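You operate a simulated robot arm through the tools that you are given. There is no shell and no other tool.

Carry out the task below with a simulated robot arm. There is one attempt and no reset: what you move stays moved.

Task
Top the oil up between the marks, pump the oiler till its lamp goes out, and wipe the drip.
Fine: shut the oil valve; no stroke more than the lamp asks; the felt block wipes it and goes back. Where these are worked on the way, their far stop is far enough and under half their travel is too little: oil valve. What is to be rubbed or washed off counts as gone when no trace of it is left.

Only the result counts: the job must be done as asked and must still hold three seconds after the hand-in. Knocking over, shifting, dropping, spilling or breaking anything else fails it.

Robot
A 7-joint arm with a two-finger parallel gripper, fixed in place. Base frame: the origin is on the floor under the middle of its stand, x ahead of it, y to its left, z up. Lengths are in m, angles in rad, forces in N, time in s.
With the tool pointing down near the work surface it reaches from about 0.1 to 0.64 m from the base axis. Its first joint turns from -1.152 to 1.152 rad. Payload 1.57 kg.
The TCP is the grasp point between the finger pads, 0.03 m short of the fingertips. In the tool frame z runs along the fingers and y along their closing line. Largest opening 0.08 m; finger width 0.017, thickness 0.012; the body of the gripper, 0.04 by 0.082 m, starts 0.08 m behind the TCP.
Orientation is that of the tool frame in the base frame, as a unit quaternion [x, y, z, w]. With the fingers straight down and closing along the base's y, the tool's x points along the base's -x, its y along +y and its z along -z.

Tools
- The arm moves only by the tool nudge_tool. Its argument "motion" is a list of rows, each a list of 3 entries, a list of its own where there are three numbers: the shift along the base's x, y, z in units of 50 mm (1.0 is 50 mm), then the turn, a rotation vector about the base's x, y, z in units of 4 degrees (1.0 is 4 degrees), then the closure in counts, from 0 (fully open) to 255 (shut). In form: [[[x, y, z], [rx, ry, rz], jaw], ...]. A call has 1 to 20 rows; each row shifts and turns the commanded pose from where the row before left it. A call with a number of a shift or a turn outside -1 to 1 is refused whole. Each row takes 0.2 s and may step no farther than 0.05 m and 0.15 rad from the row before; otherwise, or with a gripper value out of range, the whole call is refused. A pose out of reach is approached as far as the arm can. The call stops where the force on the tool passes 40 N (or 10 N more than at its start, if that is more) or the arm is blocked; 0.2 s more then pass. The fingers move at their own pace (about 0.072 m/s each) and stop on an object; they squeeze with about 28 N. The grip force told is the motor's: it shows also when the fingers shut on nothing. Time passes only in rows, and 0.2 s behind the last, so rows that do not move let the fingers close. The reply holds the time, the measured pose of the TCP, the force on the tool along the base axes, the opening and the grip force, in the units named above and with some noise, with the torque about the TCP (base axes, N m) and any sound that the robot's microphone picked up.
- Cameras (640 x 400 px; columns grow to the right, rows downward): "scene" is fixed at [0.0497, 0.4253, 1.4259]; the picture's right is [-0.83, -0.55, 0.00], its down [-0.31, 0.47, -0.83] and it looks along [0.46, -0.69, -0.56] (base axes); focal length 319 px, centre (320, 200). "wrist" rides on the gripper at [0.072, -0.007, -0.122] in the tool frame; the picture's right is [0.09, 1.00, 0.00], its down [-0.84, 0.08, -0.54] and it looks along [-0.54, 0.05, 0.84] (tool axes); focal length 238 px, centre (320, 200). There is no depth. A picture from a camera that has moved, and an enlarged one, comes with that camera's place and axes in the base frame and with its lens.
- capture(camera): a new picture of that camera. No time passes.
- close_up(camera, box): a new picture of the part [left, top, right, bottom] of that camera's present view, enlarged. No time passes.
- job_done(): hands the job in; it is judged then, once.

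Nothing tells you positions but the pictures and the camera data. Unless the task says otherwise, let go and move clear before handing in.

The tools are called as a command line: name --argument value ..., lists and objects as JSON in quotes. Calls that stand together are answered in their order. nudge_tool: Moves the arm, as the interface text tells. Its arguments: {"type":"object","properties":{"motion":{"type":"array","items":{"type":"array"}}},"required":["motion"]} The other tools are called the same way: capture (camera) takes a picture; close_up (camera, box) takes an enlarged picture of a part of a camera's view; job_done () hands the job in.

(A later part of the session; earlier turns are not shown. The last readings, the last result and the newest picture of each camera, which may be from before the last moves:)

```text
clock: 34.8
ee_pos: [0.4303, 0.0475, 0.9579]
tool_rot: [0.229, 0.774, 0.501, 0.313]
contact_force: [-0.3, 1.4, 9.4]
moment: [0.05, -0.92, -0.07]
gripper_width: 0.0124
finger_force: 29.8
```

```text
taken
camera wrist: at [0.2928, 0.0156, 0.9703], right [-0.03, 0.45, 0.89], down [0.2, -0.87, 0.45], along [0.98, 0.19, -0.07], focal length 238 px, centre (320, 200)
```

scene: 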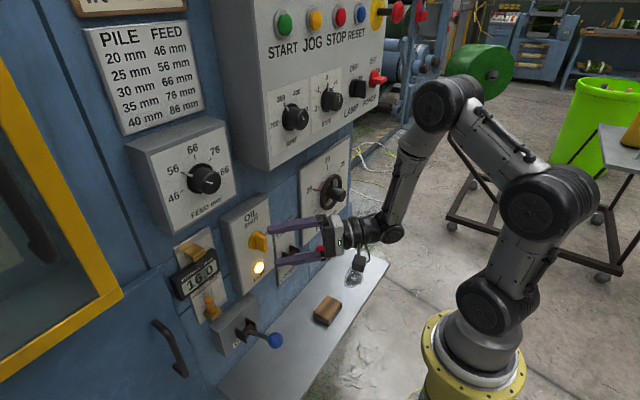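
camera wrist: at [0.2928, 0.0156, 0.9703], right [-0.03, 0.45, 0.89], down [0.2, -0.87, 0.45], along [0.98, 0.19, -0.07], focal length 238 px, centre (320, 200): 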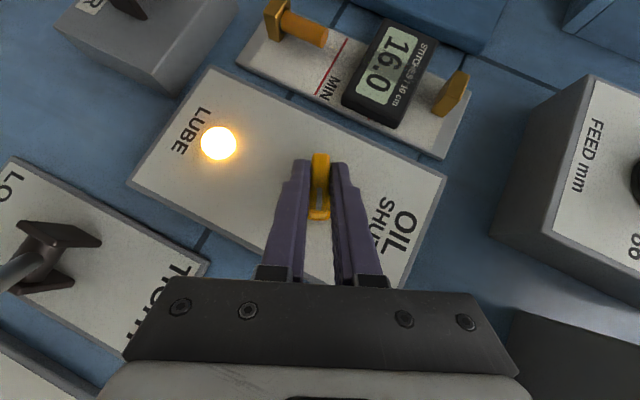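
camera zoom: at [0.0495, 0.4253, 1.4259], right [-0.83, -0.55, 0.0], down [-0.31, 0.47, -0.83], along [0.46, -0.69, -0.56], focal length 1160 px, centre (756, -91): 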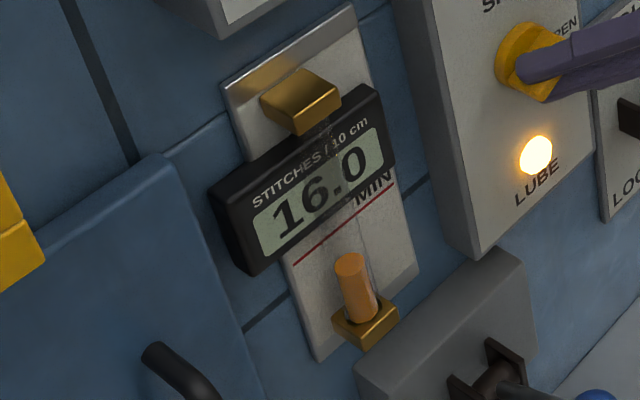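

nudge_tool --motion '[[[0, 0, 0], [0, 0, 0], 255], [[0, 0, 0], [0, 0, 0], 255], [[0, 0, 0], [0, 0, 0], 255], [[0, 0, 0], [0, 0, 0], 255], [[0, 0, 0], [0, 0, 0], 255], [[0, 0, 0], [0, 0, 0], 255], [[0, 0, 0], [0, 0, 0], 255], [[0, 0, 0], [0, 0, 0], 255], [[0, 0, 0], [0, 0, 0], 255]]'

close_up --camera "scene" --box '[165, 225, 235, 335]'

close_up --camera "wrist" --box '[230, 0, 490, 160]'

```text
clock: 36.8
ee_pos: [0.4308, 0.048, 0.9567]
tool_rot: [0.228, 0.773, 0.502, 0.314]
contact_force: [6.5, 0.2, 11.0]
moment: [0.09, -0.81, 0.16]
gripper_width: 0.0127
finger_force: 29.6
```

```text
3.64 times, centred on (200, 280) of scene
camera zoom: at [0.0496, 0.4252, 1.4259], right [-0.83, -0.55, 0.0], down [-0.31, 0.47, -0.83], along [0.46, -0.69, -0.56], focal length 1160 px, centre (756, -91)
```

zoom: 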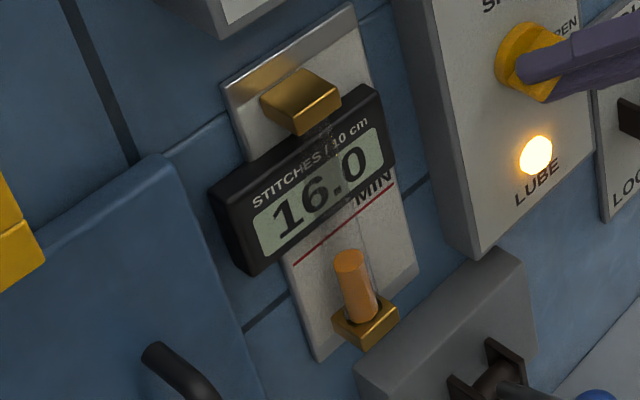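

```text
2.46 times, centred on (360, 80) of wrist
camera zoom: at [0.2928, 0.0156, 0.9703], right [-0.03, 0.45, 0.89], down [0.2, -0.87, 0.45], along [0.98, 0.19, -0.07], focal length 587 px, centre (222, 495)
```

zoom: 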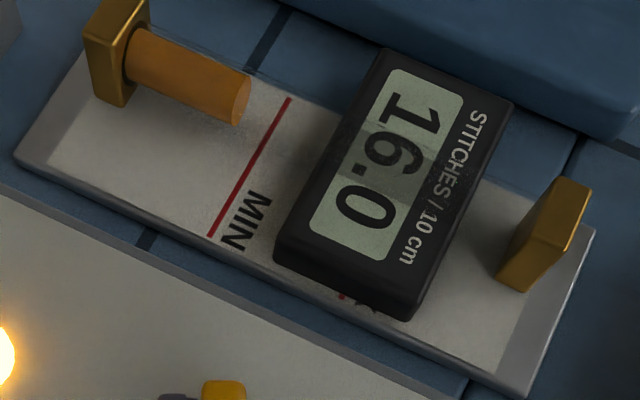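

It rises about 1.2 mm/s. I'll relieve the small vertical load and wait 4 s.

nudge_tool --motion '[[[0, 0, 0.015], [0, 0, 0], 255], [[0, 0, 0], [0, 0, 0], 255], [[0, 0, 0], [0, 0, 0], 255], [[0, 0, 0], [0, 0, 0], 255], [[0, 0, 0], [0, 0, 0], 255], [[0, 0, 0], [0, 0, 0], 255], [[0, 0, 0], [0, 0, 0], 255], [[0, 0, 0], [0, 0, 0], 255], [[0, 0, 0], [0, 0, 0], 255], [[0, 0, 0], [0, 0, 0], 255], [[0, 0, 0], [0, 0, 0], 255], [[0, 0, 0], [0, 0, 0], 255], [[0, 0, 0], [0, 0, 0], 255], [[0, 0, 0], [0, 0, 0], 255], [[0, 0, 0], [0, 0, 0], 255], [[0, 0, 0], [0, 0, 0], 255], [[0, 0, 0], [0, 0, 0], 255], [[0, 0, 0], [0, 0, 0], 255], [[0, 0, 0], [0, 0, 0], 255], [[0, 0, 0], [0, 0, 0], 255]]'

close_up --camera "scene" --box '[165, 225, 235, 335]'

close_up --camera "wrist" --box '[230, 0, 490, 160]'

```text
clock: 41.0
ee_pos: [0.4295, 0.0473, 0.9583]
tool_rot: [0.228, 0.774, 0.501, 0.313]
contact_force: [6.1, 3.5, 1.6]
moment: [0.03, -0.72, 0.16]
gripper_width: 0.0125
finger_force: 29.3
```

```text
3.64 times, centred on (200, 280) of scene
camera zoom: at [0.0498, 0.4253, 1.4259], right [-0.83, -0.55, 0.0], down [-0.31, 0.47, -0.83], along [0.46, -0.69, -0.56], focal length 1160 px, centre (756, -91)
```

zoom: 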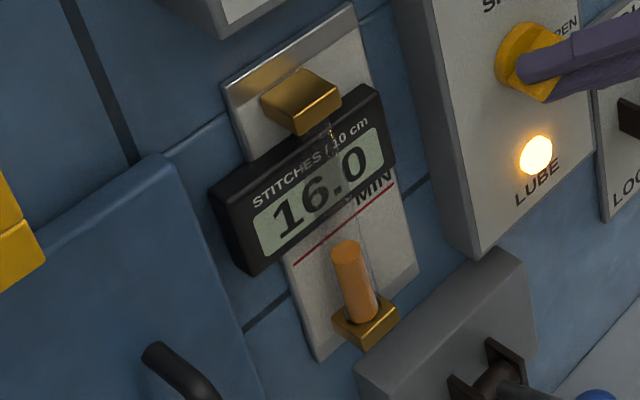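

```text
2.46 times, centred on (360, 80) of wrist
camera zoom: at [0.2927, 0.0156, 0.9707], right [-0.03, 0.45, 0.89], down [0.2, -0.87, 0.45], along [0.98, 0.19, -0.07], focal length 587 px, centre (222, 495)
```

zoom: 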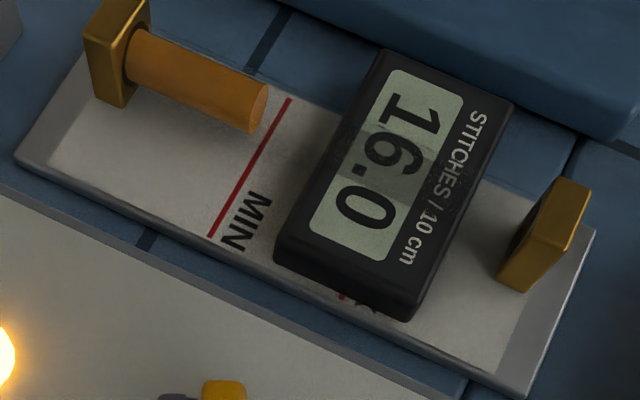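

It's now around the MIN line, gaining roughly 1.6 mm/s. I'll keep waiting towards mid-glass (z≈0.935).

nudge_tool --motion '[[[0, 0, 0], [0, 0, 0], 255], [[0, 0, 0], [0, 0, 0], 255], [[0, 0, 0], [0, 0, 0], 255], [[0, 0, 0], [0, 0, 0], 255], [[0, 0, 0], [0, 0, 0], 255], [[0, 0, 0], [0, 0, 0], 255], [[0, 0, 0], [0, 0, 0], 255], [[0, 0, 0], [0, 0, 0], 255], [[0, 0, 0], [0, 0, 0], 255], [[0, 0, 0], [0, 0, 0], 255], [[0, 0, 0], [0, 0, 0], 255], [[0, 0, 0], [0, 0, 0], 255], [[0, 0, 0], [0, 0, 0], 255], [[0, 0, 0], [0, 0, 0], 255], [[0, 0, 0], [0, 0, 0], 255], [[0, 0, 0], [0, 0, 0], 255], [[0, 0, 0], [0, 0, 0], 255], [[0, 0, 0], [0, 0, 0], 255], [[0, 0, 0], [0, 0, 0], 255], [[0, 0, 0], [0, 0, 0], 255]]'

close_up --camera "wrist" --box '[230, 0, 490, 160]'

```text
clock: 45.2
ee_pos: [0.4298, 0.0478, 0.9587]
tool_rot: [0.228, 0.774, 0.501, 0.313]
contact_force: [4.5, 3.8, 3.4]
moment: [0.05, -0.67, 0.24]
gripper_width: 0.0126
finger_force: 29.5
```

```text
2.46 times, centred on (360, 80) of wrist
camera zoom: at [0.2927, 0.0156, 0.9707], right [-0.03, 0.45, 0.89], down [0.2, -0.87, 0.45], along [0.98, 0.19, -0.07], focal length 587 px, centre (222, 495)
```

zoom: 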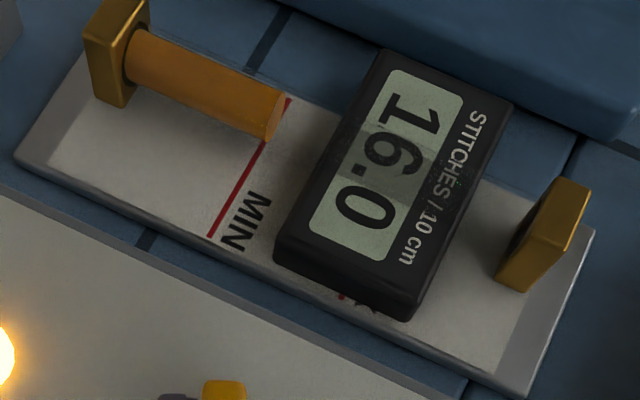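

Just past MIN now. I'll wait two more intervals.

nudge_tool --motion '[[[0, 0, 0], [0, 0, 0], 255], [[0, 0, 0], [0, 0, 0], 255], [[0, 0, 0], [0, 0, 0], 255], [[0, 0, 0], [0, 0, 0], 255], [[0, 0, 0], [0, 0, 0], 255], [[0, 0, 0], [0, 0, 0], 255], [[0, 0, 0], [0, 0, 0], 255], [[0, 0, 0], [0, 0, 0], 255], [[0, 0, 0], [0, 0, 0], 255], [[0, 0, 0], [0, 0, 0], 255], [[0, 0, 0], [0, 0, 0], 255], [[0, 0, 0], [0, 0, 0], 255], [[0, 0, 0], [0, 0, 0], 255], [[0, 0, 0], [0, 0, 0], 255], [[0, 0, 0], [0, 0, 0], 255], [[0, 0, 0], [0, 0, 0], 255], [[0, 0, 0], [0, 0, 0], 255], [[0, 0, 0], [0, 0, 0], 255], [[0, 0, 0], [0, 0, 0], 255], [[0, 0, 0], [0, 0, 0], 255]]'

close_up --camera "wrist" --box '[230, 0, 490, 160]'

```text
clock: 49.4
ee_pos: [0.4303, 0.0484, 0.9593]
tool_rot: [0.229, 0.774, 0.501, 0.313]
contact_force: [1.6, 4.1, 5.0]
moment: [0.04, -0.66, 0.28]
gripper_width: 0.0124
finger_force: 29.6
```

```text
2.46 times, centred on (360, 80) of wrist
camera zoom: at [0.2926, 0.0156, 0.9708], right [-0.03, 0.45, 0.89], down [0.2, -0.87, 0.45], along [0.98, 0.19, -0.07], focal length 587 px, centre (222, 495)
```

zoom: 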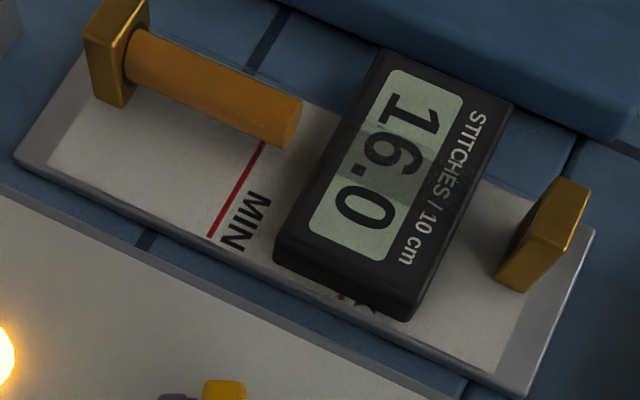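

nudge_tool --motion '[[[0, 0, 0], [0, 0, 0], 255], [[0, 0, 0], [0, 0, 0], 255], [[0, 0, 0], [0, 0, 0], 255], [[0, 0, 0], [0, 0, 0], 255], [[0, 0, 0], [0, 0, 0], 255], [[0, 0, 0], [0, 0, 0], 255], [[0, 0, 0], [0, 0, 0], 255], [[0, 0, 0], [0, 0, 0], 255], [[0, 0, 0], [0, 0, 0], 255], [[0, 0, 0], [0, 0, 0], 255], [[0, 0, 0], [0, 0, 0], 255], [[0, 0, 0], [0, 0, 0], 255], [[0, 0, 0], [0, 0, 0], 255], [[0, 0, 0], [0, 0, 0], 255], [[0, 0, 0], [0, 0, 0], 255], [[0, 0, 0], [0, 0, 0], 255], [[0, 0, 0], [0, 0, 0], 255], [[0, 0, 0], [0, 0, 0], 255], [[0, 0, 0], [0, 0, 0], 255], [[0, 0, 0], [0, 0, 0], 255]]'

close_up --camera "wrist" --box '[230, 0, 490, 160]'

close_up --camera "scene" --box '[165, 225, 235, 335]'

```text
clock: 53.6
ee_pos: [0.4297, 0.0477, 0.9584]
tool_rot: [0.228, 0.774, 0.501, 0.313]
contact_force: [0.7, 3.1, 6.4]
moment: [0.07, -0.69, 0.34]
gripper_width: 0.0125
finger_force: 30.2
```

```text
2.46 times, centred on (360, 80) of wrist
camera zoom: at [0.2926, 0.0156, 0.9708], right [-0.03, 0.45, 0.89], down [0.2, -0.87, 0.45], along [0.98, 0.19, -0.07], focal length 587 px, centre (222, 495)
```

zoom: 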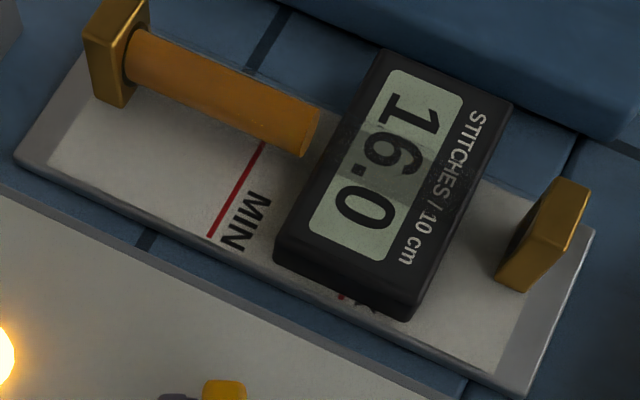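

```text
3.64 times, centred on (200, 280) of scene
camera zoom: at [0.0496, 0.4254, 1.4259], right [-0.83, -0.55, 0.0], down [-0.31, 0.47, -0.83], along [0.46, -0.69, -0.56], focal length 1160 px, centre (756, -91)
```

zoom: 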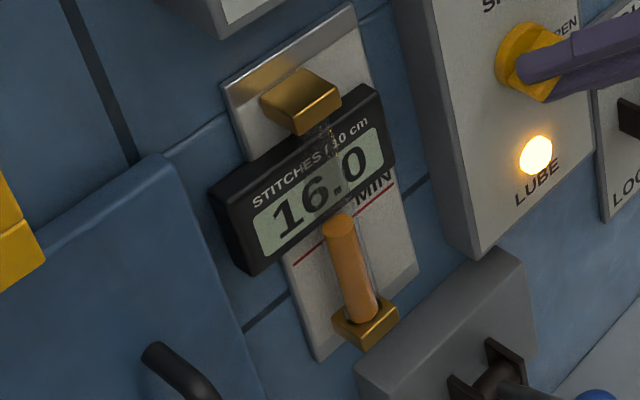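

The level is near z≈0.926. I'll wait about 1.6 s more, then turn the valve back.

nudge_tool --motion '[[[0, 0, 0], [0, 0, 0], 255], [[0, 0, 0], [0, 0, 0], 255], [[0, 0, 0], [0, 0, 0], 255], [[0, 0, 0], [0, 0, 0], 255], [[0, 0, 0], [0, 0, 0], 255], [[0, 0, 0], [0, 0, 0], 255], [[0, 0.0053, 0.0098], [-1, 0, 0], 255], [[0, 0.006, 0.0095], [-1, 0, 0], 255], [[0, 0.0066, 0.009], [-1, 0, 0], 255], [[0, 0.0072, 0.0086], [-1, 0, 0], 255], [[0, 0.0078, 0.008], [-1, 0, 0], 255], [[0, 0.0083, 0.0075], [-1, 0, 0], 255], [[0, 0.0088, 0.0069], [-1, 0, 0], 255], [[0, 0.0093, 0.0063], [-1, 0, 0], 255], [[0, 0.0097, 0.0056], [-1, 0, 0], 255], [[0, 0.01, 0.0049], [-1, 0, 0], 255]]'

capture --camera "wrist"

close_up --camera "scene" --box '[165, 225, 235, 335]'

```text
clock: 57.0
ee_pos: [0.4318, 0.0527, 0.9614]
tool_rot: [0.107, 0.899, 0.206, 0.372]
contact_force: [0.2, -7.6, -0.4]
moment: [-0.12, -0.55, 0.22]
gripper_width: 0.0125
finger_force: 29.1
```

```text
taken
camera wrist: at [0.2925, 0.0349, 0.992], right [-0.02, 0.92, 0.39], down [0.2, -0.38, 0.9], along [0.98, 0.1, -0.18], focal length 238 px, centre (320, 200)
```

wrist: 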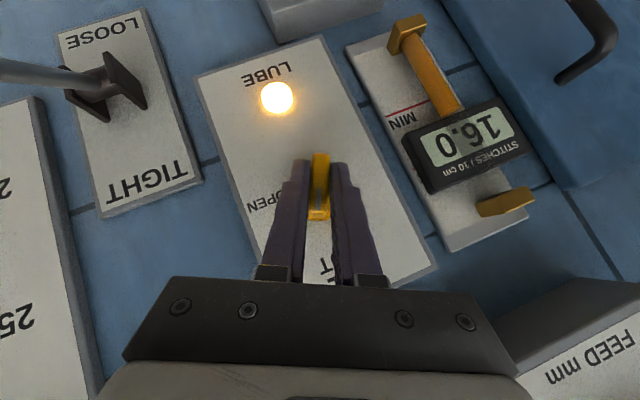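

```text
3.64 times, centred on (200, 280) of scene
camera zoom: at [0.0497, 0.425, 1.426], right [-0.83, -0.55, 0.0], down [-0.31, 0.47, -0.83], along [0.46, -0.69, -0.56], focal length 1160 px, centre (756, -91)
```

zoom: 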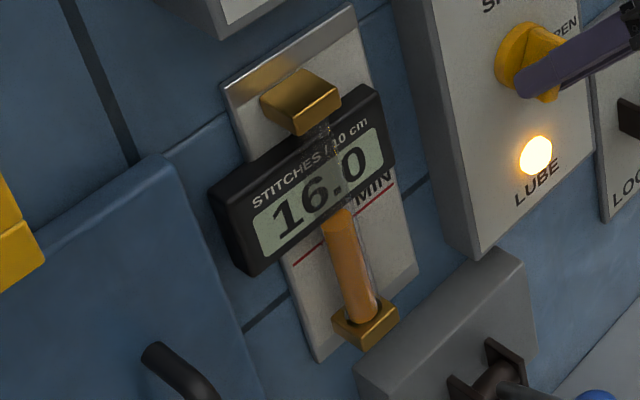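

The level is about 0.932 with the valve at ~27°. I'll finish turning it to SHUT.

nudge_tool --motion '[[[0, 0.0104, 0.0042], [-1, 0, 0], 255], [[0, 0.0106, 0.0034], [-1, 0, 0], 255], [[0, 0.0108, 0.0027], [-1, 0, 0], 255], [[0, 0.005, 0.0019], [-1, 0, 0], 255], [[0, 0.005, 0.0012], [-1, 0, 0], 255], [[0, 0.005, 0.0004], [-1, 0, 0], 255]]'

close_up --camera "wrist" --box '[220, 80, 420, 230]'

```text
clock: 58.4
ee_pos: [0.4299, 0.0544, 0.9618]
tool_rot: [0.035, 0.922, 0.034, 0.385]
contact_force: [-7.6, -5.7, -5.3]
moment: [-0.08, 0.53, 0.55]
gripper_width: 0.0124
finger_force: 29.8
```

```text
2.67 times, centred on (320, 155) of wrist
camera zoom: at [0.2922, 0.0492, 0.9959], right [-0.03, 1.0, 0.03], down [0.2, -0.02, 0.98], along [0.98, 0.03, -0.2], focal length 636 px, centre (320, 320)
```

zoom: 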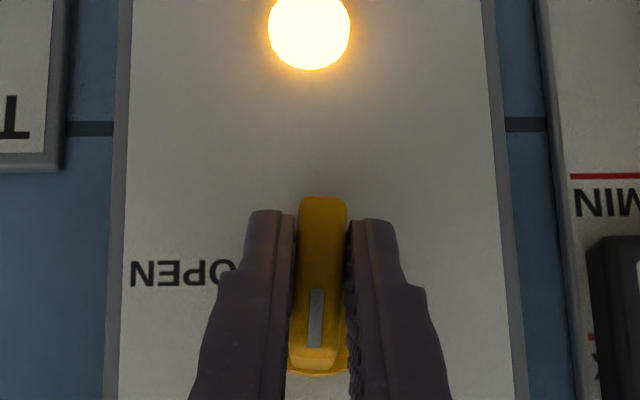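

Nearly vertical, with about 5° left. I'll ease it onto its stop.

nudge_tool --motion '[[[0, 0.003, 0], [-0.7, 0, 0], 255], [[0, 0.003, 0], [-0.7, 0, 0], 255], [[0, 0, 0], [-0.5, 0, 0], 255]]'

close_up --camera "wrist" --box '[220, 80, 420, 230]'

```text
clock: 59.2
ee_pos: [0.4313, 0.0564, 0.962]
tool_rot: [0.002, 0.921, -0.046, 0.386]
contact_force: [-5.1, 5.8, -7.9]
moment: [1.24, 0.36, 0.34]
gripper_width: 0.0139
finger_force: 30.7
```

```text
2.67 times, centred on (320, 155) of wrist
camera zoom: at [0.2923, 0.0565, 0.9969], right [-0.03, 0.99, -0.15], down [0.2, 0.15, 0.97], along [0.98, 0.0, -0.21], focal length 636 px, centre (320, 320)
```

zoom: 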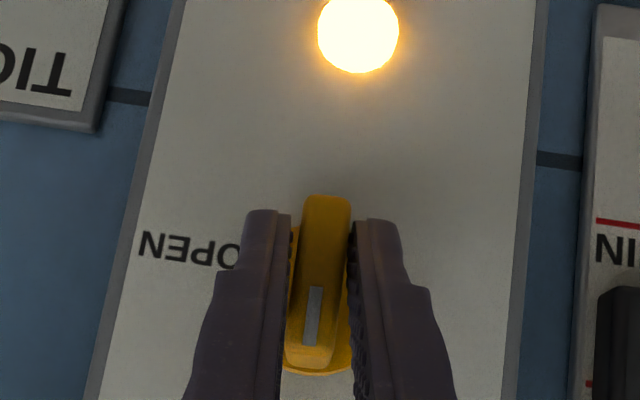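

Torque shows the valve is hard on its SHUT stop. I'll let go and back off.

nudge_tool --motion '[[[0, 0, 0], [0, 0, 0], 0], [[0, 0, 0], [0, 0, 0], 0], [[0, 0, 0], [0, 0, 0], 0], [[0, 0, 0], [0, 0, 0], 0], [[-0.5, 0, 0.1], [0, 0, 0], 0], [[-0.5, 0, 0.1], [0, 0, 0], 0]]'

capture --camera "wrist"

close_up --camera "scene" --box '[165, 225, 265, 335]'

```text
clock: 60.6
ee_pos: [0.3815, 0.0548, 0.9732]
tool_rot: [0.003, 0.921, -0.048, 0.387]
contact_force: [-0.4, -0.5, 0.6]
moment: [0.0, -0.01, 0.05]
gripper_width: 0.08
finger_force: 0.1
```

```text
taken
camera wrist: at [0.2431, 0.0563, 1.0073], right [-0.02, 0.99, -0.15], down [0.2, 0.15, 0.97], along [0.98, -0.01, -0.2], focal length 238 px, centre (320, 200)
```

wrist: 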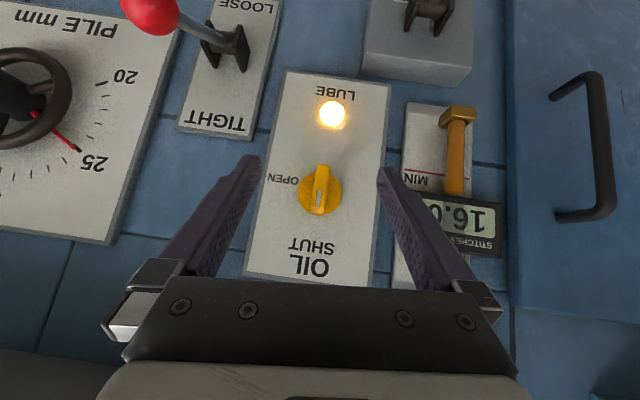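

```text
3.64 times, centred on (215, 280) of scene
camera zoom: at [0.0497, 0.4253, 1.4259], right [-0.83, -0.55, 0.0], down [-0.31, 0.47, -0.83], along [0.46, -0.69, -0.56], focal length 1160 px, centre (702, -91)
```

zoom: 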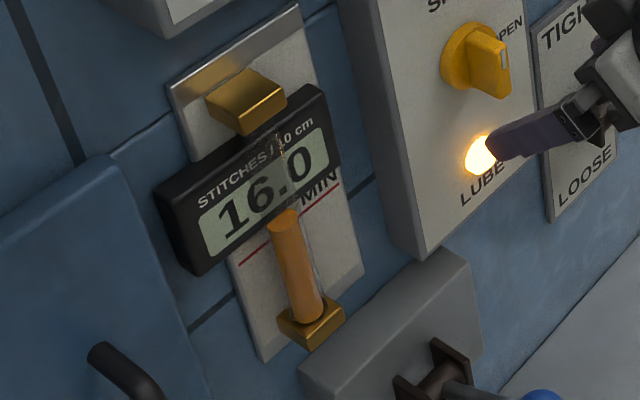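

close_up --camera "wrist" --box '[240, 130, 400, 230]'

close_up --camera "scene" --box '[220, 290, 300, 350]'

```text
4.00 times, centred on (320, 180) of wrist
camera zoom: at [0.2431, 0.0563, 1.0073], right [-0.02, 0.99, -0.15], down [0.2, 0.15, 0.97], along [0.98, -0.01, -0.2], focal length 953 px, centre (320, 280)
```

zoom: 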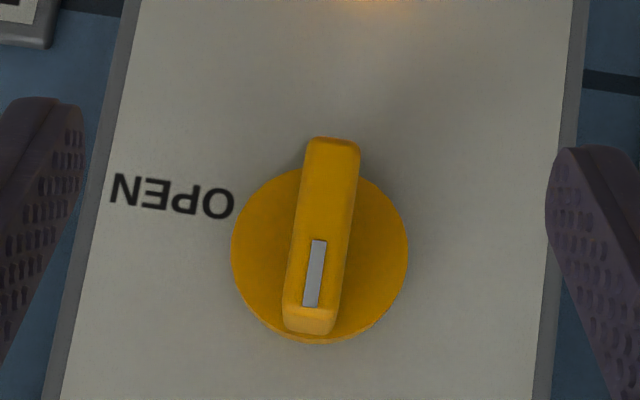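

```text
6.67 times, centred on (260, 320) of scene
camera zoom: at [0.0497, 0.4253, 1.4259], right [-0.83, -0.55, 0.0], down [-0.31, 0.47, -0.83], along [0.46, -0.69, -0.56], focal length 2127 px, centre (720, -600)
```

zoom: 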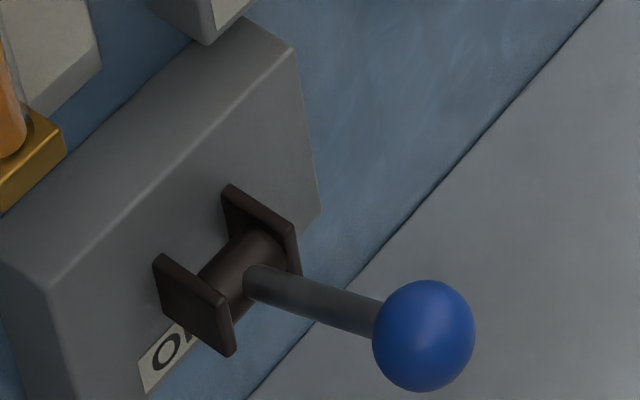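

The valve is square on SHUT and the oil sits between the marks. Next I'll look at the blue pump lever from above to find its pivot and direction.

nudge_tool --motion '[[[-0.2, 0.2, 0], [0.6, 1, 0], 0], [[-0.2, 0.2, 0], [0.6, 1, 0], 0], [[-0.2, 0.2, -0.1], [0, 1, 0], 0], [[-0.2, 0.2, -0.1], [0, 1, 0], 0], [[0, 0.2, -0.1], [0, 1, 0], 0], [[0, 0.2, 0], [0, 0, 0], 0]]'

capture --camera "wrist"

```text
clock: 62.0
ee_pos: [0.3412, 0.1152, 0.9575]
tool_rot: [0.014, 0.975, -0.01, 0.22]
contact_force: [0.2, 0.6, -0.7]
moment: [-0.01, 0.01, 0.04]
gripper_width: 0.0801
finger_force: 0.1
```

```text
taken
camera wrist: at [0.2225, 0.1127, 1.0367], right [-0.05, 1.0, -0.05], down [0.52, 0.07, 0.85], along [0.85, 0.02, -0.53], focal length 238 px, centre (320, 200)
```

wrist: 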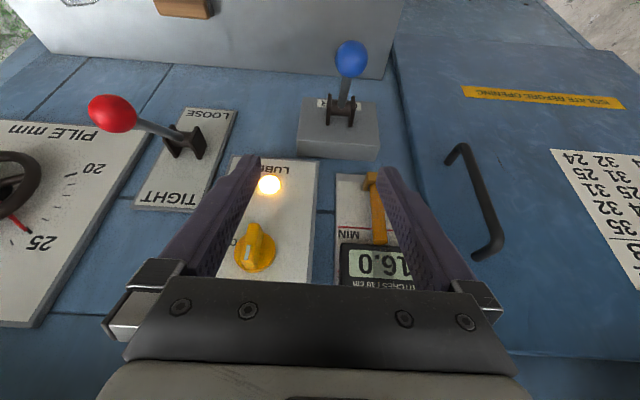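

close_up --camera "wrist" --box '[280, 20, 420, 170]'

close_up --camera "scene" --box '[205, 285, 305, 375]'

```text
2.67 times, centred on (350, 95) of wrist
camera zoom: at [0.2225, 0.1127, 1.0367], right [-0.05, 1.0, -0.05], down [0.52, 0.07, 0.85], along [0.85, 0.02, -0.53], focal length 636 px, centre (240, 480)
```

zoom: 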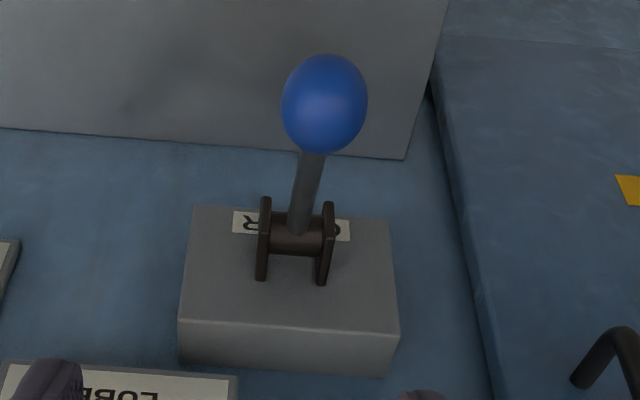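

```text
4.44 times, centred on (255, 330) of scene
camera zoom: at [0.0497, 0.4253, 1.4259], right [-0.83, -0.55, 0.0], down [-0.31, 0.47, -0.83], along [0.46, -0.69, -0.56], focal length 1418 px, centre (609, -378)
```

zoom: 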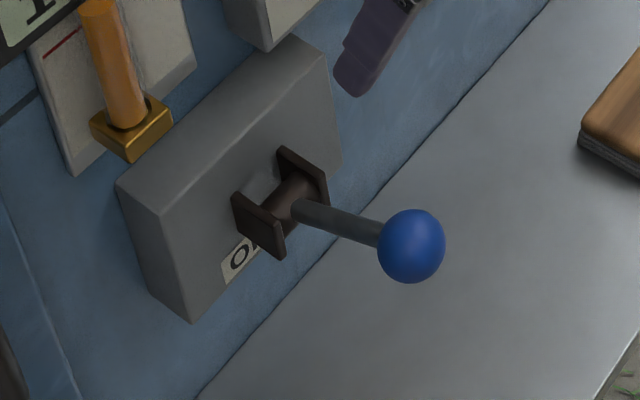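

The pump pivot is near (0.445, 0.141, 0.741) and its ball near (0.357, 0.141, 0.777), so the lever rests about 22° up and strokes downwards. I'll tilt the tool steeper and line up over the ball.

nudge_tool --motion '[[[0.08, 0.13, -0.4], [0, 1, 0], 0], [[0.08, 0.13, -0.4], [0, 1, 0], 0], [[0.08, 0.13, -0.4], [0, 1, 0], 0], [[0.08, 0.13, -0.4], [0, 1, 0], 0], [[0, 0, 0], [0, 0, 0], 0]]'

capture --camera "wrist"

close_up --camera "scene" --box '[190, 215, 350, 375]'

```text
clock: 63.2
ee_pos: [0.3558, 0.1405, 0.8746]
tool_rot: [0.013, 0.996, -0.013, 0.084]
contact_force: [-0.3, 0.4, -0.3]
moment: [0.02, -0.01, 0.0]
gripper_width: 0.0799
finger_force: 0.1
```

```text
taken
camera wrist: at [0.2639, 0.1382, 0.9834], right [-0.06, 1.0, -0.04], down [0.74, 0.07, 0.67], along [0.67, 0.01, -0.74], focal length 238 px, centre (320, 200)
```

wrist: 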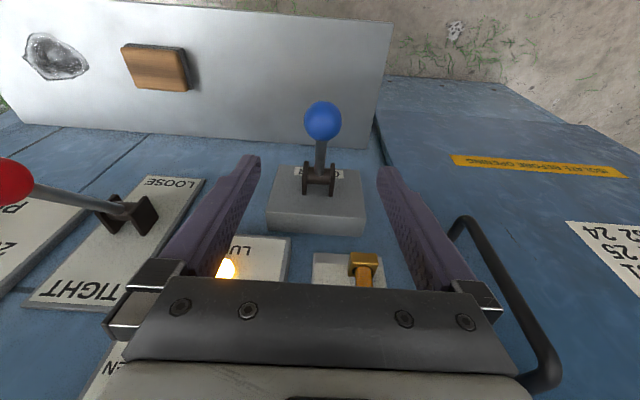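

```text
2.50 times, centred on (270, 295) of scene
camera zoom: at [0.0497, 0.4253, 1.4259], right [-0.83, -0.55, 0.0], down [-0.31, 0.47, -0.83], along [0.46, -0.69, -0.56], focal length 798 px, centre (445, -38)
```

zoom: 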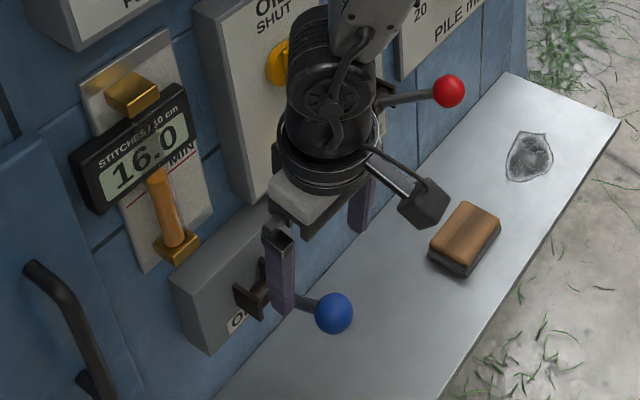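

I'm directly above the ball. I'll descend with the fingers straddling it and close gently.

nudge_tool --motion '[[[0, -0.03, -0.5], [0, 0, 0], 0], [[0, 0, -0.5], [0, 0, 0], 0], [[0, 0, -0.5], [0, 0, 0], 0], [[0, 0, -0.42], [0, 0, 0], 0], [[0, 0, 0], [0, 0, 0], 0]]'

capture --camera "wrist"

close_up --camera "scene" --box '[190, 215, 350, 375]'

```text
clock: 64.4
ee_pos: [0.3571, 0.1407, 0.7811]
tool_rot: [0.013, 0.996, -0.011, 0.083]
contact_force: [-0.8, 0.2, 0.5]
moment: [0.03, -0.03, 0.01]
gripper_width: 0.08
finger_force: 0.1
```

```text
taken
camera wrist: at [0.2648, 0.1365, 0.8894], right [-0.06, 1.0, -0.03], down [0.74, 0.07, 0.67], along [0.67, 0.02, -0.74], focal length 238 px, centre (320, 200)
```

wrist: 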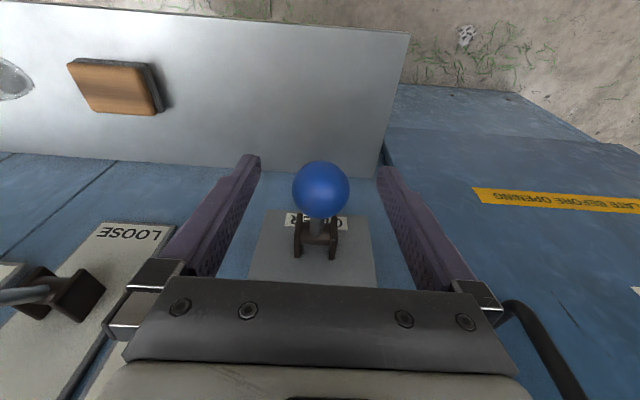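

```text
2.50 times, centred on (270, 295) of scene
camera zoom: at [0.0497, 0.4253, 1.4259], right [-0.83, -0.55, 0.0], down [-0.31, 0.47, -0.83], along [0.46, -0.69, -0.56], focal length 798 px, centre (445, -38)
```

zoom: 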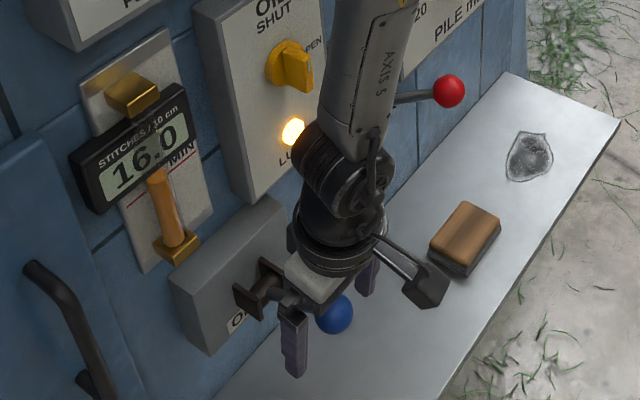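

The label reads OILER and the lamp is visible in the scene view. I'll close on the ball.

nudge_tool --motion '[[[0, 0, -0.04], [0, 0, 0], 0], [[0, 0, 0], [0, 0, 0], 255], [[0, 0, 0], [0, 0, 0], 255], [[0, 0, 0], [0, 0, 0], 255], [[0, 0, 0], [0, 0, 0], 255]]'

close_up --camera "wrist" --box '[220, 120, 420, 280]'

```text
clock: 65.6
ee_pos: [0.3566, 0.1392, 0.7791]
tool_rot: [0.013, 0.996, -0.01, 0.083]
contact_force: [-0.4, 4.2, -0.9]
moment: [0.02, -0.03, -0.01]
gripper_width: 0.0334
finger_force: 40.8
```

```text
2.50 times, centred on (320, 200) of wrist
camera zoom: at [0.265, 0.1366, 0.8879], right [-0.06, 1.0, -0.03], down [0.74, 0.07, 0.67], along [0.67, 0.02, -0.74], focal length 596 px, centre (320, 200)
```

zoom: 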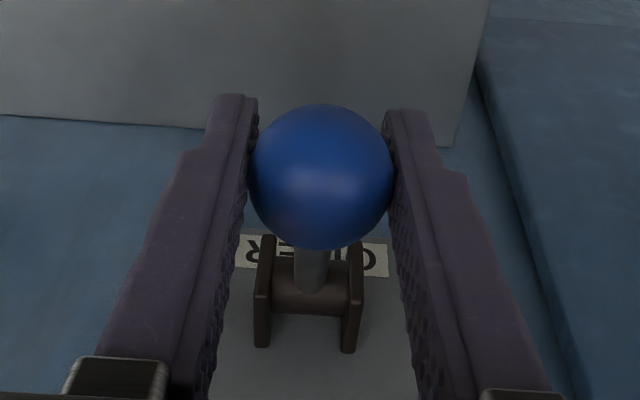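

The ball is held. I'll begin pulling down along its arc and check the force and lamp.

nudge_tool --motion '[[[-0.066, 0, -0.19], [0, 0, 0], 255], [[-0.044, 0, -0.194], [0, 0, 0], 255], [[-0.026, 0, -0.198], [0, 0, 0], 255]]'

close_up --camera "scene" --box '[190, 215, 350, 375]'

```text
clock: 66.4
ee_pos: [0.3509, 0.1394, 0.7517]
tool_rot: [0.012, 0.996, -0.01, 0.084]
contact_force: [-2.7, 1.5, 15.6]
moment: [-0.04, -1.03, 0.01]
gripper_width: 0.0332
finger_force: 41.1
```

```text
2.50 times, centred on (270, 295) of scene
camera zoom: at [0.0494, 0.4252, 1.4259], right [-0.83, -0.55, 0.0], down [-0.31, 0.47, -0.83], along [0.46, -0.69, -0.56], focal length 798 px, centre (445, -38)
```

zoom: 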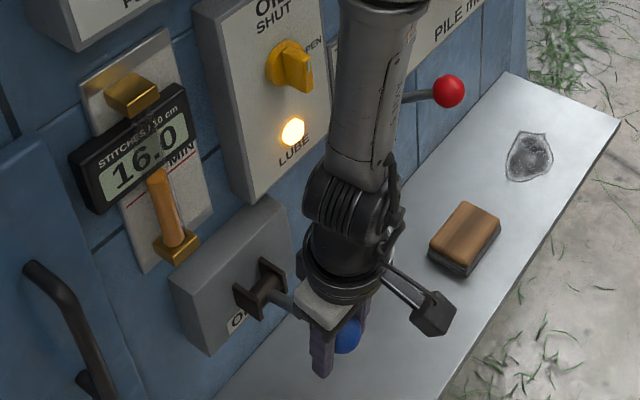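

The lever moves down against a spring of about 15 N. I'll continue towards its lower stop.

nudge_tool --motion '[[[-0.002, 0, -0.2], [0, 0, 0], 255], [[0.016, 0, -0.2], [0, 0, 0], 255], [[0.038, 0, -0.196], [0, 0, 0], 255]]'

close_up --camera "scene" --box '[190, 215, 350, 375]'

```text
clock: 67.2
ee_pos: [0.3518, 0.1395, 0.7209]
tool_rot: [0.013, 0.996, -0.011, 0.083]
contact_force: [-12.5, 3.5, 15.4]
moment: [-0.06, -1.09, 0.07]
gripper_width: 0.0328
finger_force: 40.8
```

```text
2.50 times, centred on (270, 295) of scene
camera zoom: at [0.0492, 0.4253, 1.4259], right [-0.83, -0.55, 0.0], down [-0.31, 0.47, -0.83], along [0.46, -0.69, -0.56], focal length 798 px, centre (445, -38)
```

zoom: 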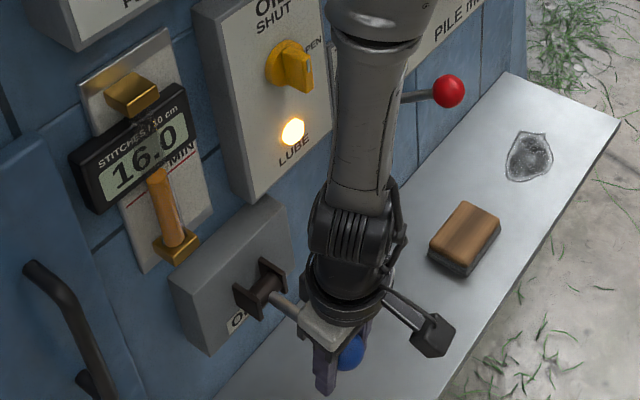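

nudge_tool --motion '[[[0.03, 0, -0.192], [0, 0, 0], 255], [[0.05, 0, -0.184], [0, 0, 0], 255]]'

close_up --camera "scene" --box '[190, 215, 350, 375]'

```text
clock: 67.8
ee_pos: [0.3557, 0.1387, 0.7011]
tool_rot: [0.013, 0.996, -0.012, 0.083]
contact_force: [-11.6, 2.6, 14.5]
moment: [-0.04, -1.08, 0.01]
gripper_width: 0.0332
finger_force: 40.9
```

```text
2.50 times, centred on (270, 295) of scene
camera zoom: at [0.0492, 0.4252, 1.4259], right [-0.83, -0.55, 0.0], down [-0.31, 0.47, -0.83], along [0.46, -0.69, -0.56], focal length 798 px, centre (445, -38)
```

zoom: 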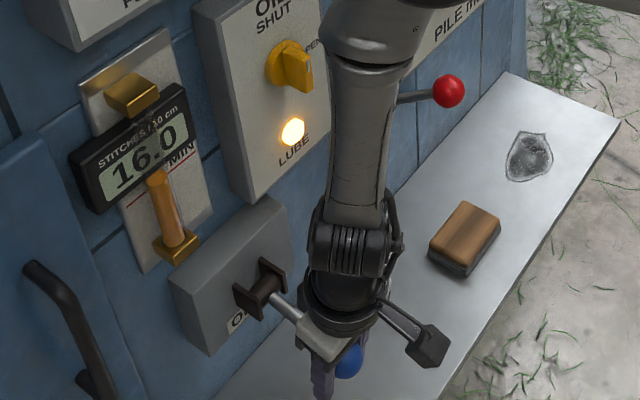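

nudge_tool --motion '[[[0.06, 0, -0.174], [0, 0, 0], 255], [[0.09, 0, -0.164], [0, 0, 0], 255]]'

close_up --camera "scene" --box '[190, 215, 350, 375]'

```text
clock: 68.4
ee_pos: [0.3621, 0.1402, 0.6855]
tool_rot: [0.013, 0.997, -0.011, 0.081]
contact_force: [-19.7, -0.6, 29.6]
moment: [0.02, -0.01, 0.02]
gripper_width: 0.0335
finger_force: 41.1
```

```text
2.50 times, centred on (270, 295) of scene
camera zoom: at [0.0489, 0.4251, 1.426], right [-0.83, -0.55, 0.0], down [-0.31, 0.47, -0.83], along [0.46, -0.69, -0.56], focal length 798 px, centre (445, -38)
```

zoom: 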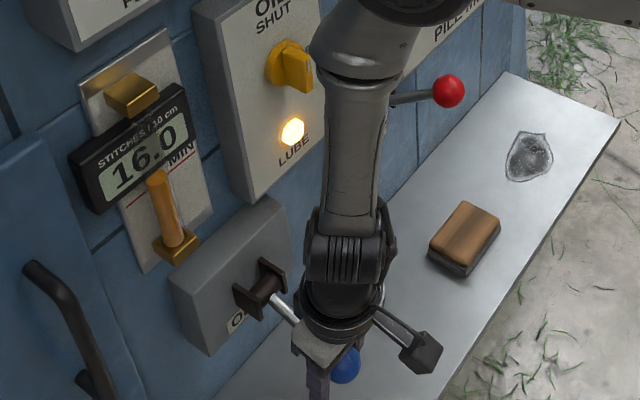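

Force jumped at the bottom, so that's the lower stop, and the lamp is still lit. I'll bring the lever back up along the same arc.

nudge_tool --motion '[[[-0.09, 0, 0.164], [0, 0, 0], 255], [[-0.06, 0, 0.174], [0, 0, 0], 255], [[-0.05, 0, 0.184], [0, 0, 0], 255], [[-0.03, 0, 0.192], [0, 0, 0], 255], [[-0.038, 0, 0.196], [0, 0, 0], 255], [[-0.016, 0, 0.2], [0, 0, 0], 255], [[0.002, 0, 0.2], [0, 0, 0], 255], [[0.026, 0, 0.198], [0, 0, 0], 255], [[0.044, 0, 0.194], [0, 0, 0], 255], [[0.066, 0, 0.19], [0, 0, 0], 255]]'

close_up --camera "scene" --box '[190, 215, 350, 375]'

```text
clock: 70.6
ee_pos: [0.3512, 0.14, 0.776]
tool_rot: [0.011, 0.997, -0.01, 0.077]
contact_force: [1.9, 10.0, -41.7]
moment: [-0.14, 0.19, 0.02]
gripper_width: 0.0332
finger_force: 41.6
```

```text
2.50 times, centred on (270, 295) of scene
camera zoom: at [0.0501, 0.4257, 1.4258], right [-0.83, -0.55, 0.0], down [-0.31, 0.47, -0.83], along [0.46, -0.69, -0.56], focal length 798 px, centre (445, -38)
```

zoom: 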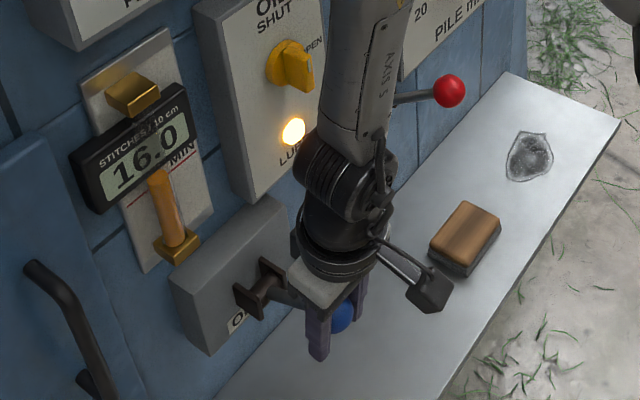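

The lever is back at its upper stop and the lamp is still on, so that was one stroke. I'll ease the load and check the grip.

nudge_tool --motion '[[[0, 0, -0.05], [0, 0, 0], 255], [[0, 0, 0], [0, 0, 0], 255]]'

capture --camera "wrist"

close_up --camera "scene" --box '[240, 240, 300, 290]'

```text
clock: 71.2
ee_pos: [0.3516, 0.1388, 0.7755]
tool_rot: [0.012, 0.997, -0.012, 0.08]
contact_force: [-33.5, 17.3, -3.3]
moment: [-0.16, 0.09, 0.16]
gripper_width: 0.0331
finger_force: 41.3
```

```text
taken
camera wrist: at [0.2613, 0.1367, 0.8854], right [-0.07, 1.0, -0.04], down [0.74, 0.07, 0.67], along [0.67, 0.02, -0.74], focal length 238 px, centre (320, 200)
```

wrist: 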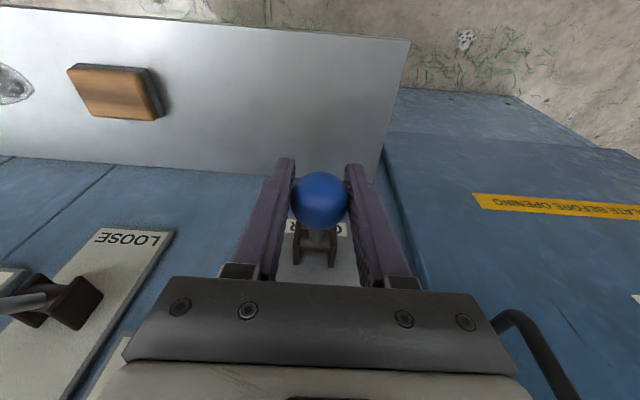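

```text
8.00 times, centred on (270, 265) of scene
camera zoom: at [0.049, 0.4256, 1.4258], right [-0.83, -0.55, 0.0], down [-0.31, 0.47, -0.83], along [0.46, -0.69, -0.56], focal length 2552 px, centre (720, -320)
```

zoom: 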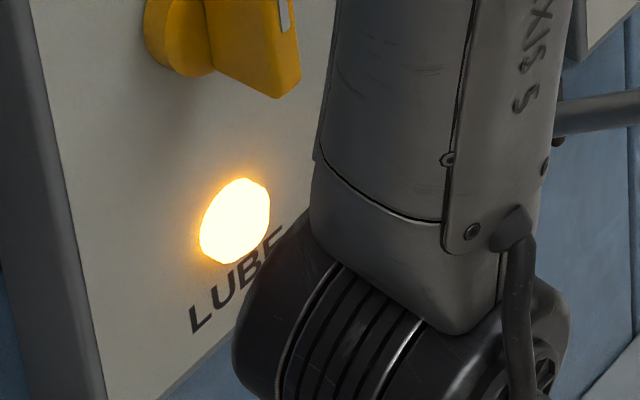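

nudge_tool --motion '[[[-0.06, 0.02, 0], [0, 0, 0], 255], [[0, 0, 0], [0, 0, 0], 255]]'

```text
clock: 71.8
ee_pos: [0.352, 0.1401, 0.7762]
tool_rot: [0.014, 0.997, -0.012, 0.081]
contact_force: [-12.9, 9.1, -23.3]
moment: [0.02, 0.69, 0.1]
gripper_width: 0.0331
finger_force: 40.9
```

The loads are from a small grip offset. I'll open the fingers to see where the lever rests by itself.

nudge_tool --motion '[[[0, 0, 0], [0, 0, 0], 80], [[0, 0, 0], [0, 0, 0], 80], [[0, 0, 0], [0, 0, 0], 80]]'

close_up --camera "wrist" --box '[220, 120, 420, 280]'

close_up --camera "scene" --box '[190, 215, 350, 375]'

```text
clock: 72.6
ee_pos: [0.3536, 0.1409, 0.7771]
tool_rot: [0.013, 0.996, -0.012, 0.084]
contact_force: [0.6, -0.4, -0.1]
moment: [-0.01, -0.03, 0.01]
gripper_width: 0.0551
finger_force: 0.0
```

```text
2.50 times, centred on (320, 200) of wrist
camera zoom: at [0.2621, 0.1375, 0.8859], right [-0.06, 1.0, -0.04], down [0.74, 0.07, 0.67], along [0.67, 0.02, -0.74], focal length 596 px, centre (320, 200)
```

zoom: 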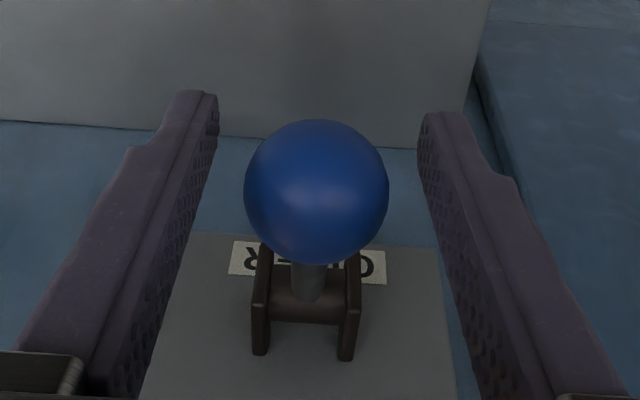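

```text
2.50 times, centred on (270, 295) of scene
camera zoom: at [0.0497, 0.4253, 1.4259], right [-0.83, -0.55, 0.0], down [-0.31, 0.47, -0.83], along [0.46, -0.69, -0.56], focal length 798 px, centre (445, -38)
```

zoom: 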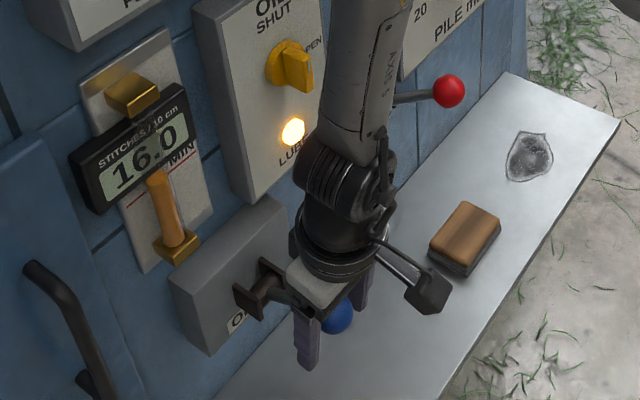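

The lever stays at its upper stop, and the ball is about 3–4 mm ahead of my grip centre. I'll re-centre, grip again, and make the second stroke on a corrected arc.

nudge_tool --motion '[[[0.09, -0.02, 0.03], [0, 0, 0], 80], [[0, 0, 0], [0, 0, 0], 255], [[0, 0, 0], [0, 0, 0], 255], [[0, 0, 0], [0, 0, 0], 255]]'

```text
clock: 73.6
ee_pos: [0.3577, 0.1395, 0.7787]
tool_rot: [0.013, 0.996, -0.011, 0.083]
contact_force: [-0.5, 1.8, -1.4]
moment: [-0.02, 0.12, 0.1]
gripper_width: 0.0331
finger_force: 40.7
```

nudge_tool --motion '[[[-0.074, 0, -0.19], [0, 0, 0], 255], [[-0.058, 0, -0.19], [0, 0, 0], 255], [[-0.038, 0, -0.19], [0, 0, 0], 255], [[-0.02, 0, -0.19], [0, 0, 0], 255], [[-0.002, 0, -0.19], [0, 0, 0], 255], [[0.014, 0, -0.19], [0, 0, 0], 255], [[0.034, 0, -0.19], [0, 0, 0], 255]]'

close_up --camera "scene" --box '[190, 215, 350, 375]'

```text
clock: 75.2
ee_pos: [0.3491, 0.1395, 0.7127]
tool_rot: [0.012, 0.996, -0.012, 0.083]
contact_force: [-3.2, -5.5, 16.8]
moment: [0.03, -1.05, 0.07]
gripper_width: 0.0333
finger_force: 41.0
```

```text
2.50 times, centred on (270, 295) of scene
camera zoom: at [0.0494, 0.4251, 1.426], right [-0.83, -0.55, 0.0], down [-0.31, 0.47, -0.83], along [0.46, -0.69, -0.56], focal length 798 px, centre (445, -38)
```

zoom: 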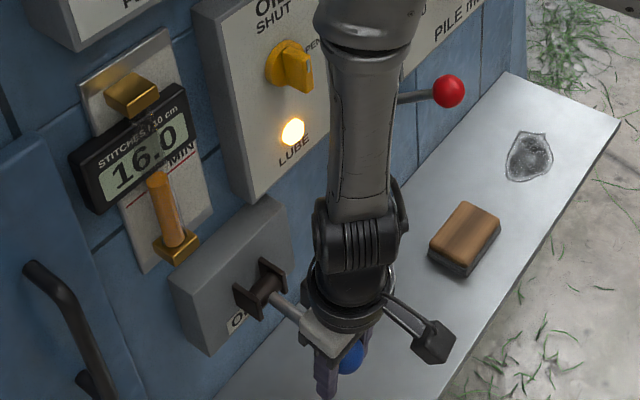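

Radial load is now small. I'll finish the down-stroke to the stop.

nudge_tool --motion '[[[0.054, 0, -0.19], [0, 0, 0], 255], [[0.076, 0, -0.19], [0, 0, 0], 255], [[0.064, 0, -0.12], [0, 0, 0], 255]]'

close_up --camera "scene" --box '[190, 215, 350, 375]'

```text
clock: 76.0
ee_pos: [0.3578, 0.1394, 0.6871]
tool_rot: [0.012, 0.997, -0.012, 0.08]
contact_force: [-17.5, 2.4, 19.5]
moment: [-0.12, -0.99, 0.02]
gripper_width: 0.0331
finger_force: 40.6
```

```text
2.50 times, centred on (270, 295) of scene
camera zoom: at [0.0491, 0.4252, 1.426], right [-0.83, -0.55, 0.0], down [-0.31, 0.47, -0.83], along [0.46, -0.69, -0.56], focal length 798 px, centre (445, -38)
```

zoom: 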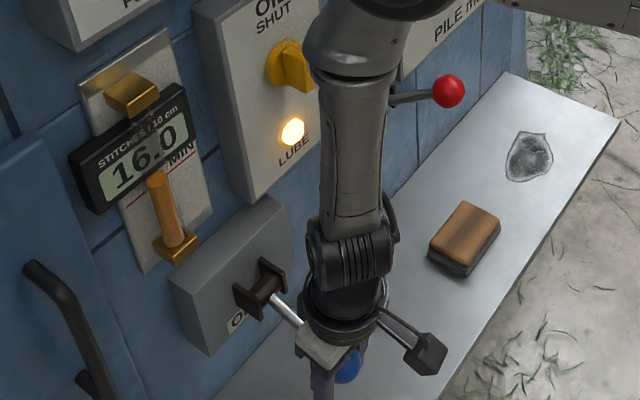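

nudge_tool --motion '[[[0.0, 0, -0.05], [0, 0, 0], 255], [[0.0, 0, -0.03], [0, 0, 0], 255]]'

close_up --camera "scene" --box '[190, 215, 350, 375]'

capture --camera "wrist"

```text
clock: 76.6
ee_pos: [0.3601, 0.1395, 0.6833]
tool_rot: [0.012, 0.996, -0.011, 0.083]
contact_force: [-19.6, 0.2, 29.6]
moment: [0.0, -0.11, 0.01]
gripper_width: 0.0331
finger_force: 40.8
```

```text
2.50 times, centred on (270, 295) of scene
camera zoom: at [0.049, 0.4251, 1.426], right [-0.83, -0.55, 0.0], down [-0.31, 0.47, -0.83], along [0.46, -0.69, -0.56], focal length 798 px, centre (445, -38)
```

zoom: 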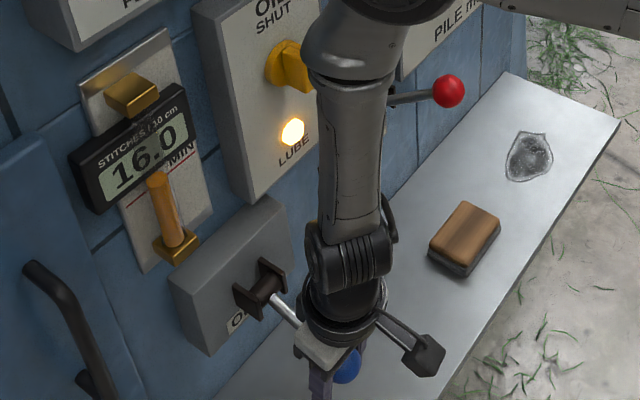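

```text
taken
camera wrist: at [0.2683, 0.1361, 0.7921], right [-0.06, 1.0, -0.03], down [0.74, 0.07, 0.67], along [0.67, 0.02, -0.74], focal length 238 px, centre (320, 200)
```

wrist: 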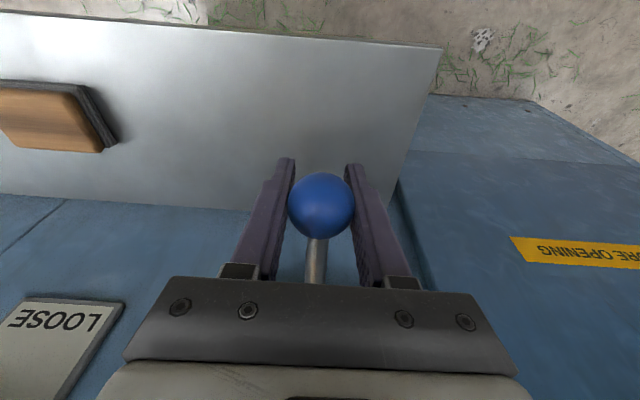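

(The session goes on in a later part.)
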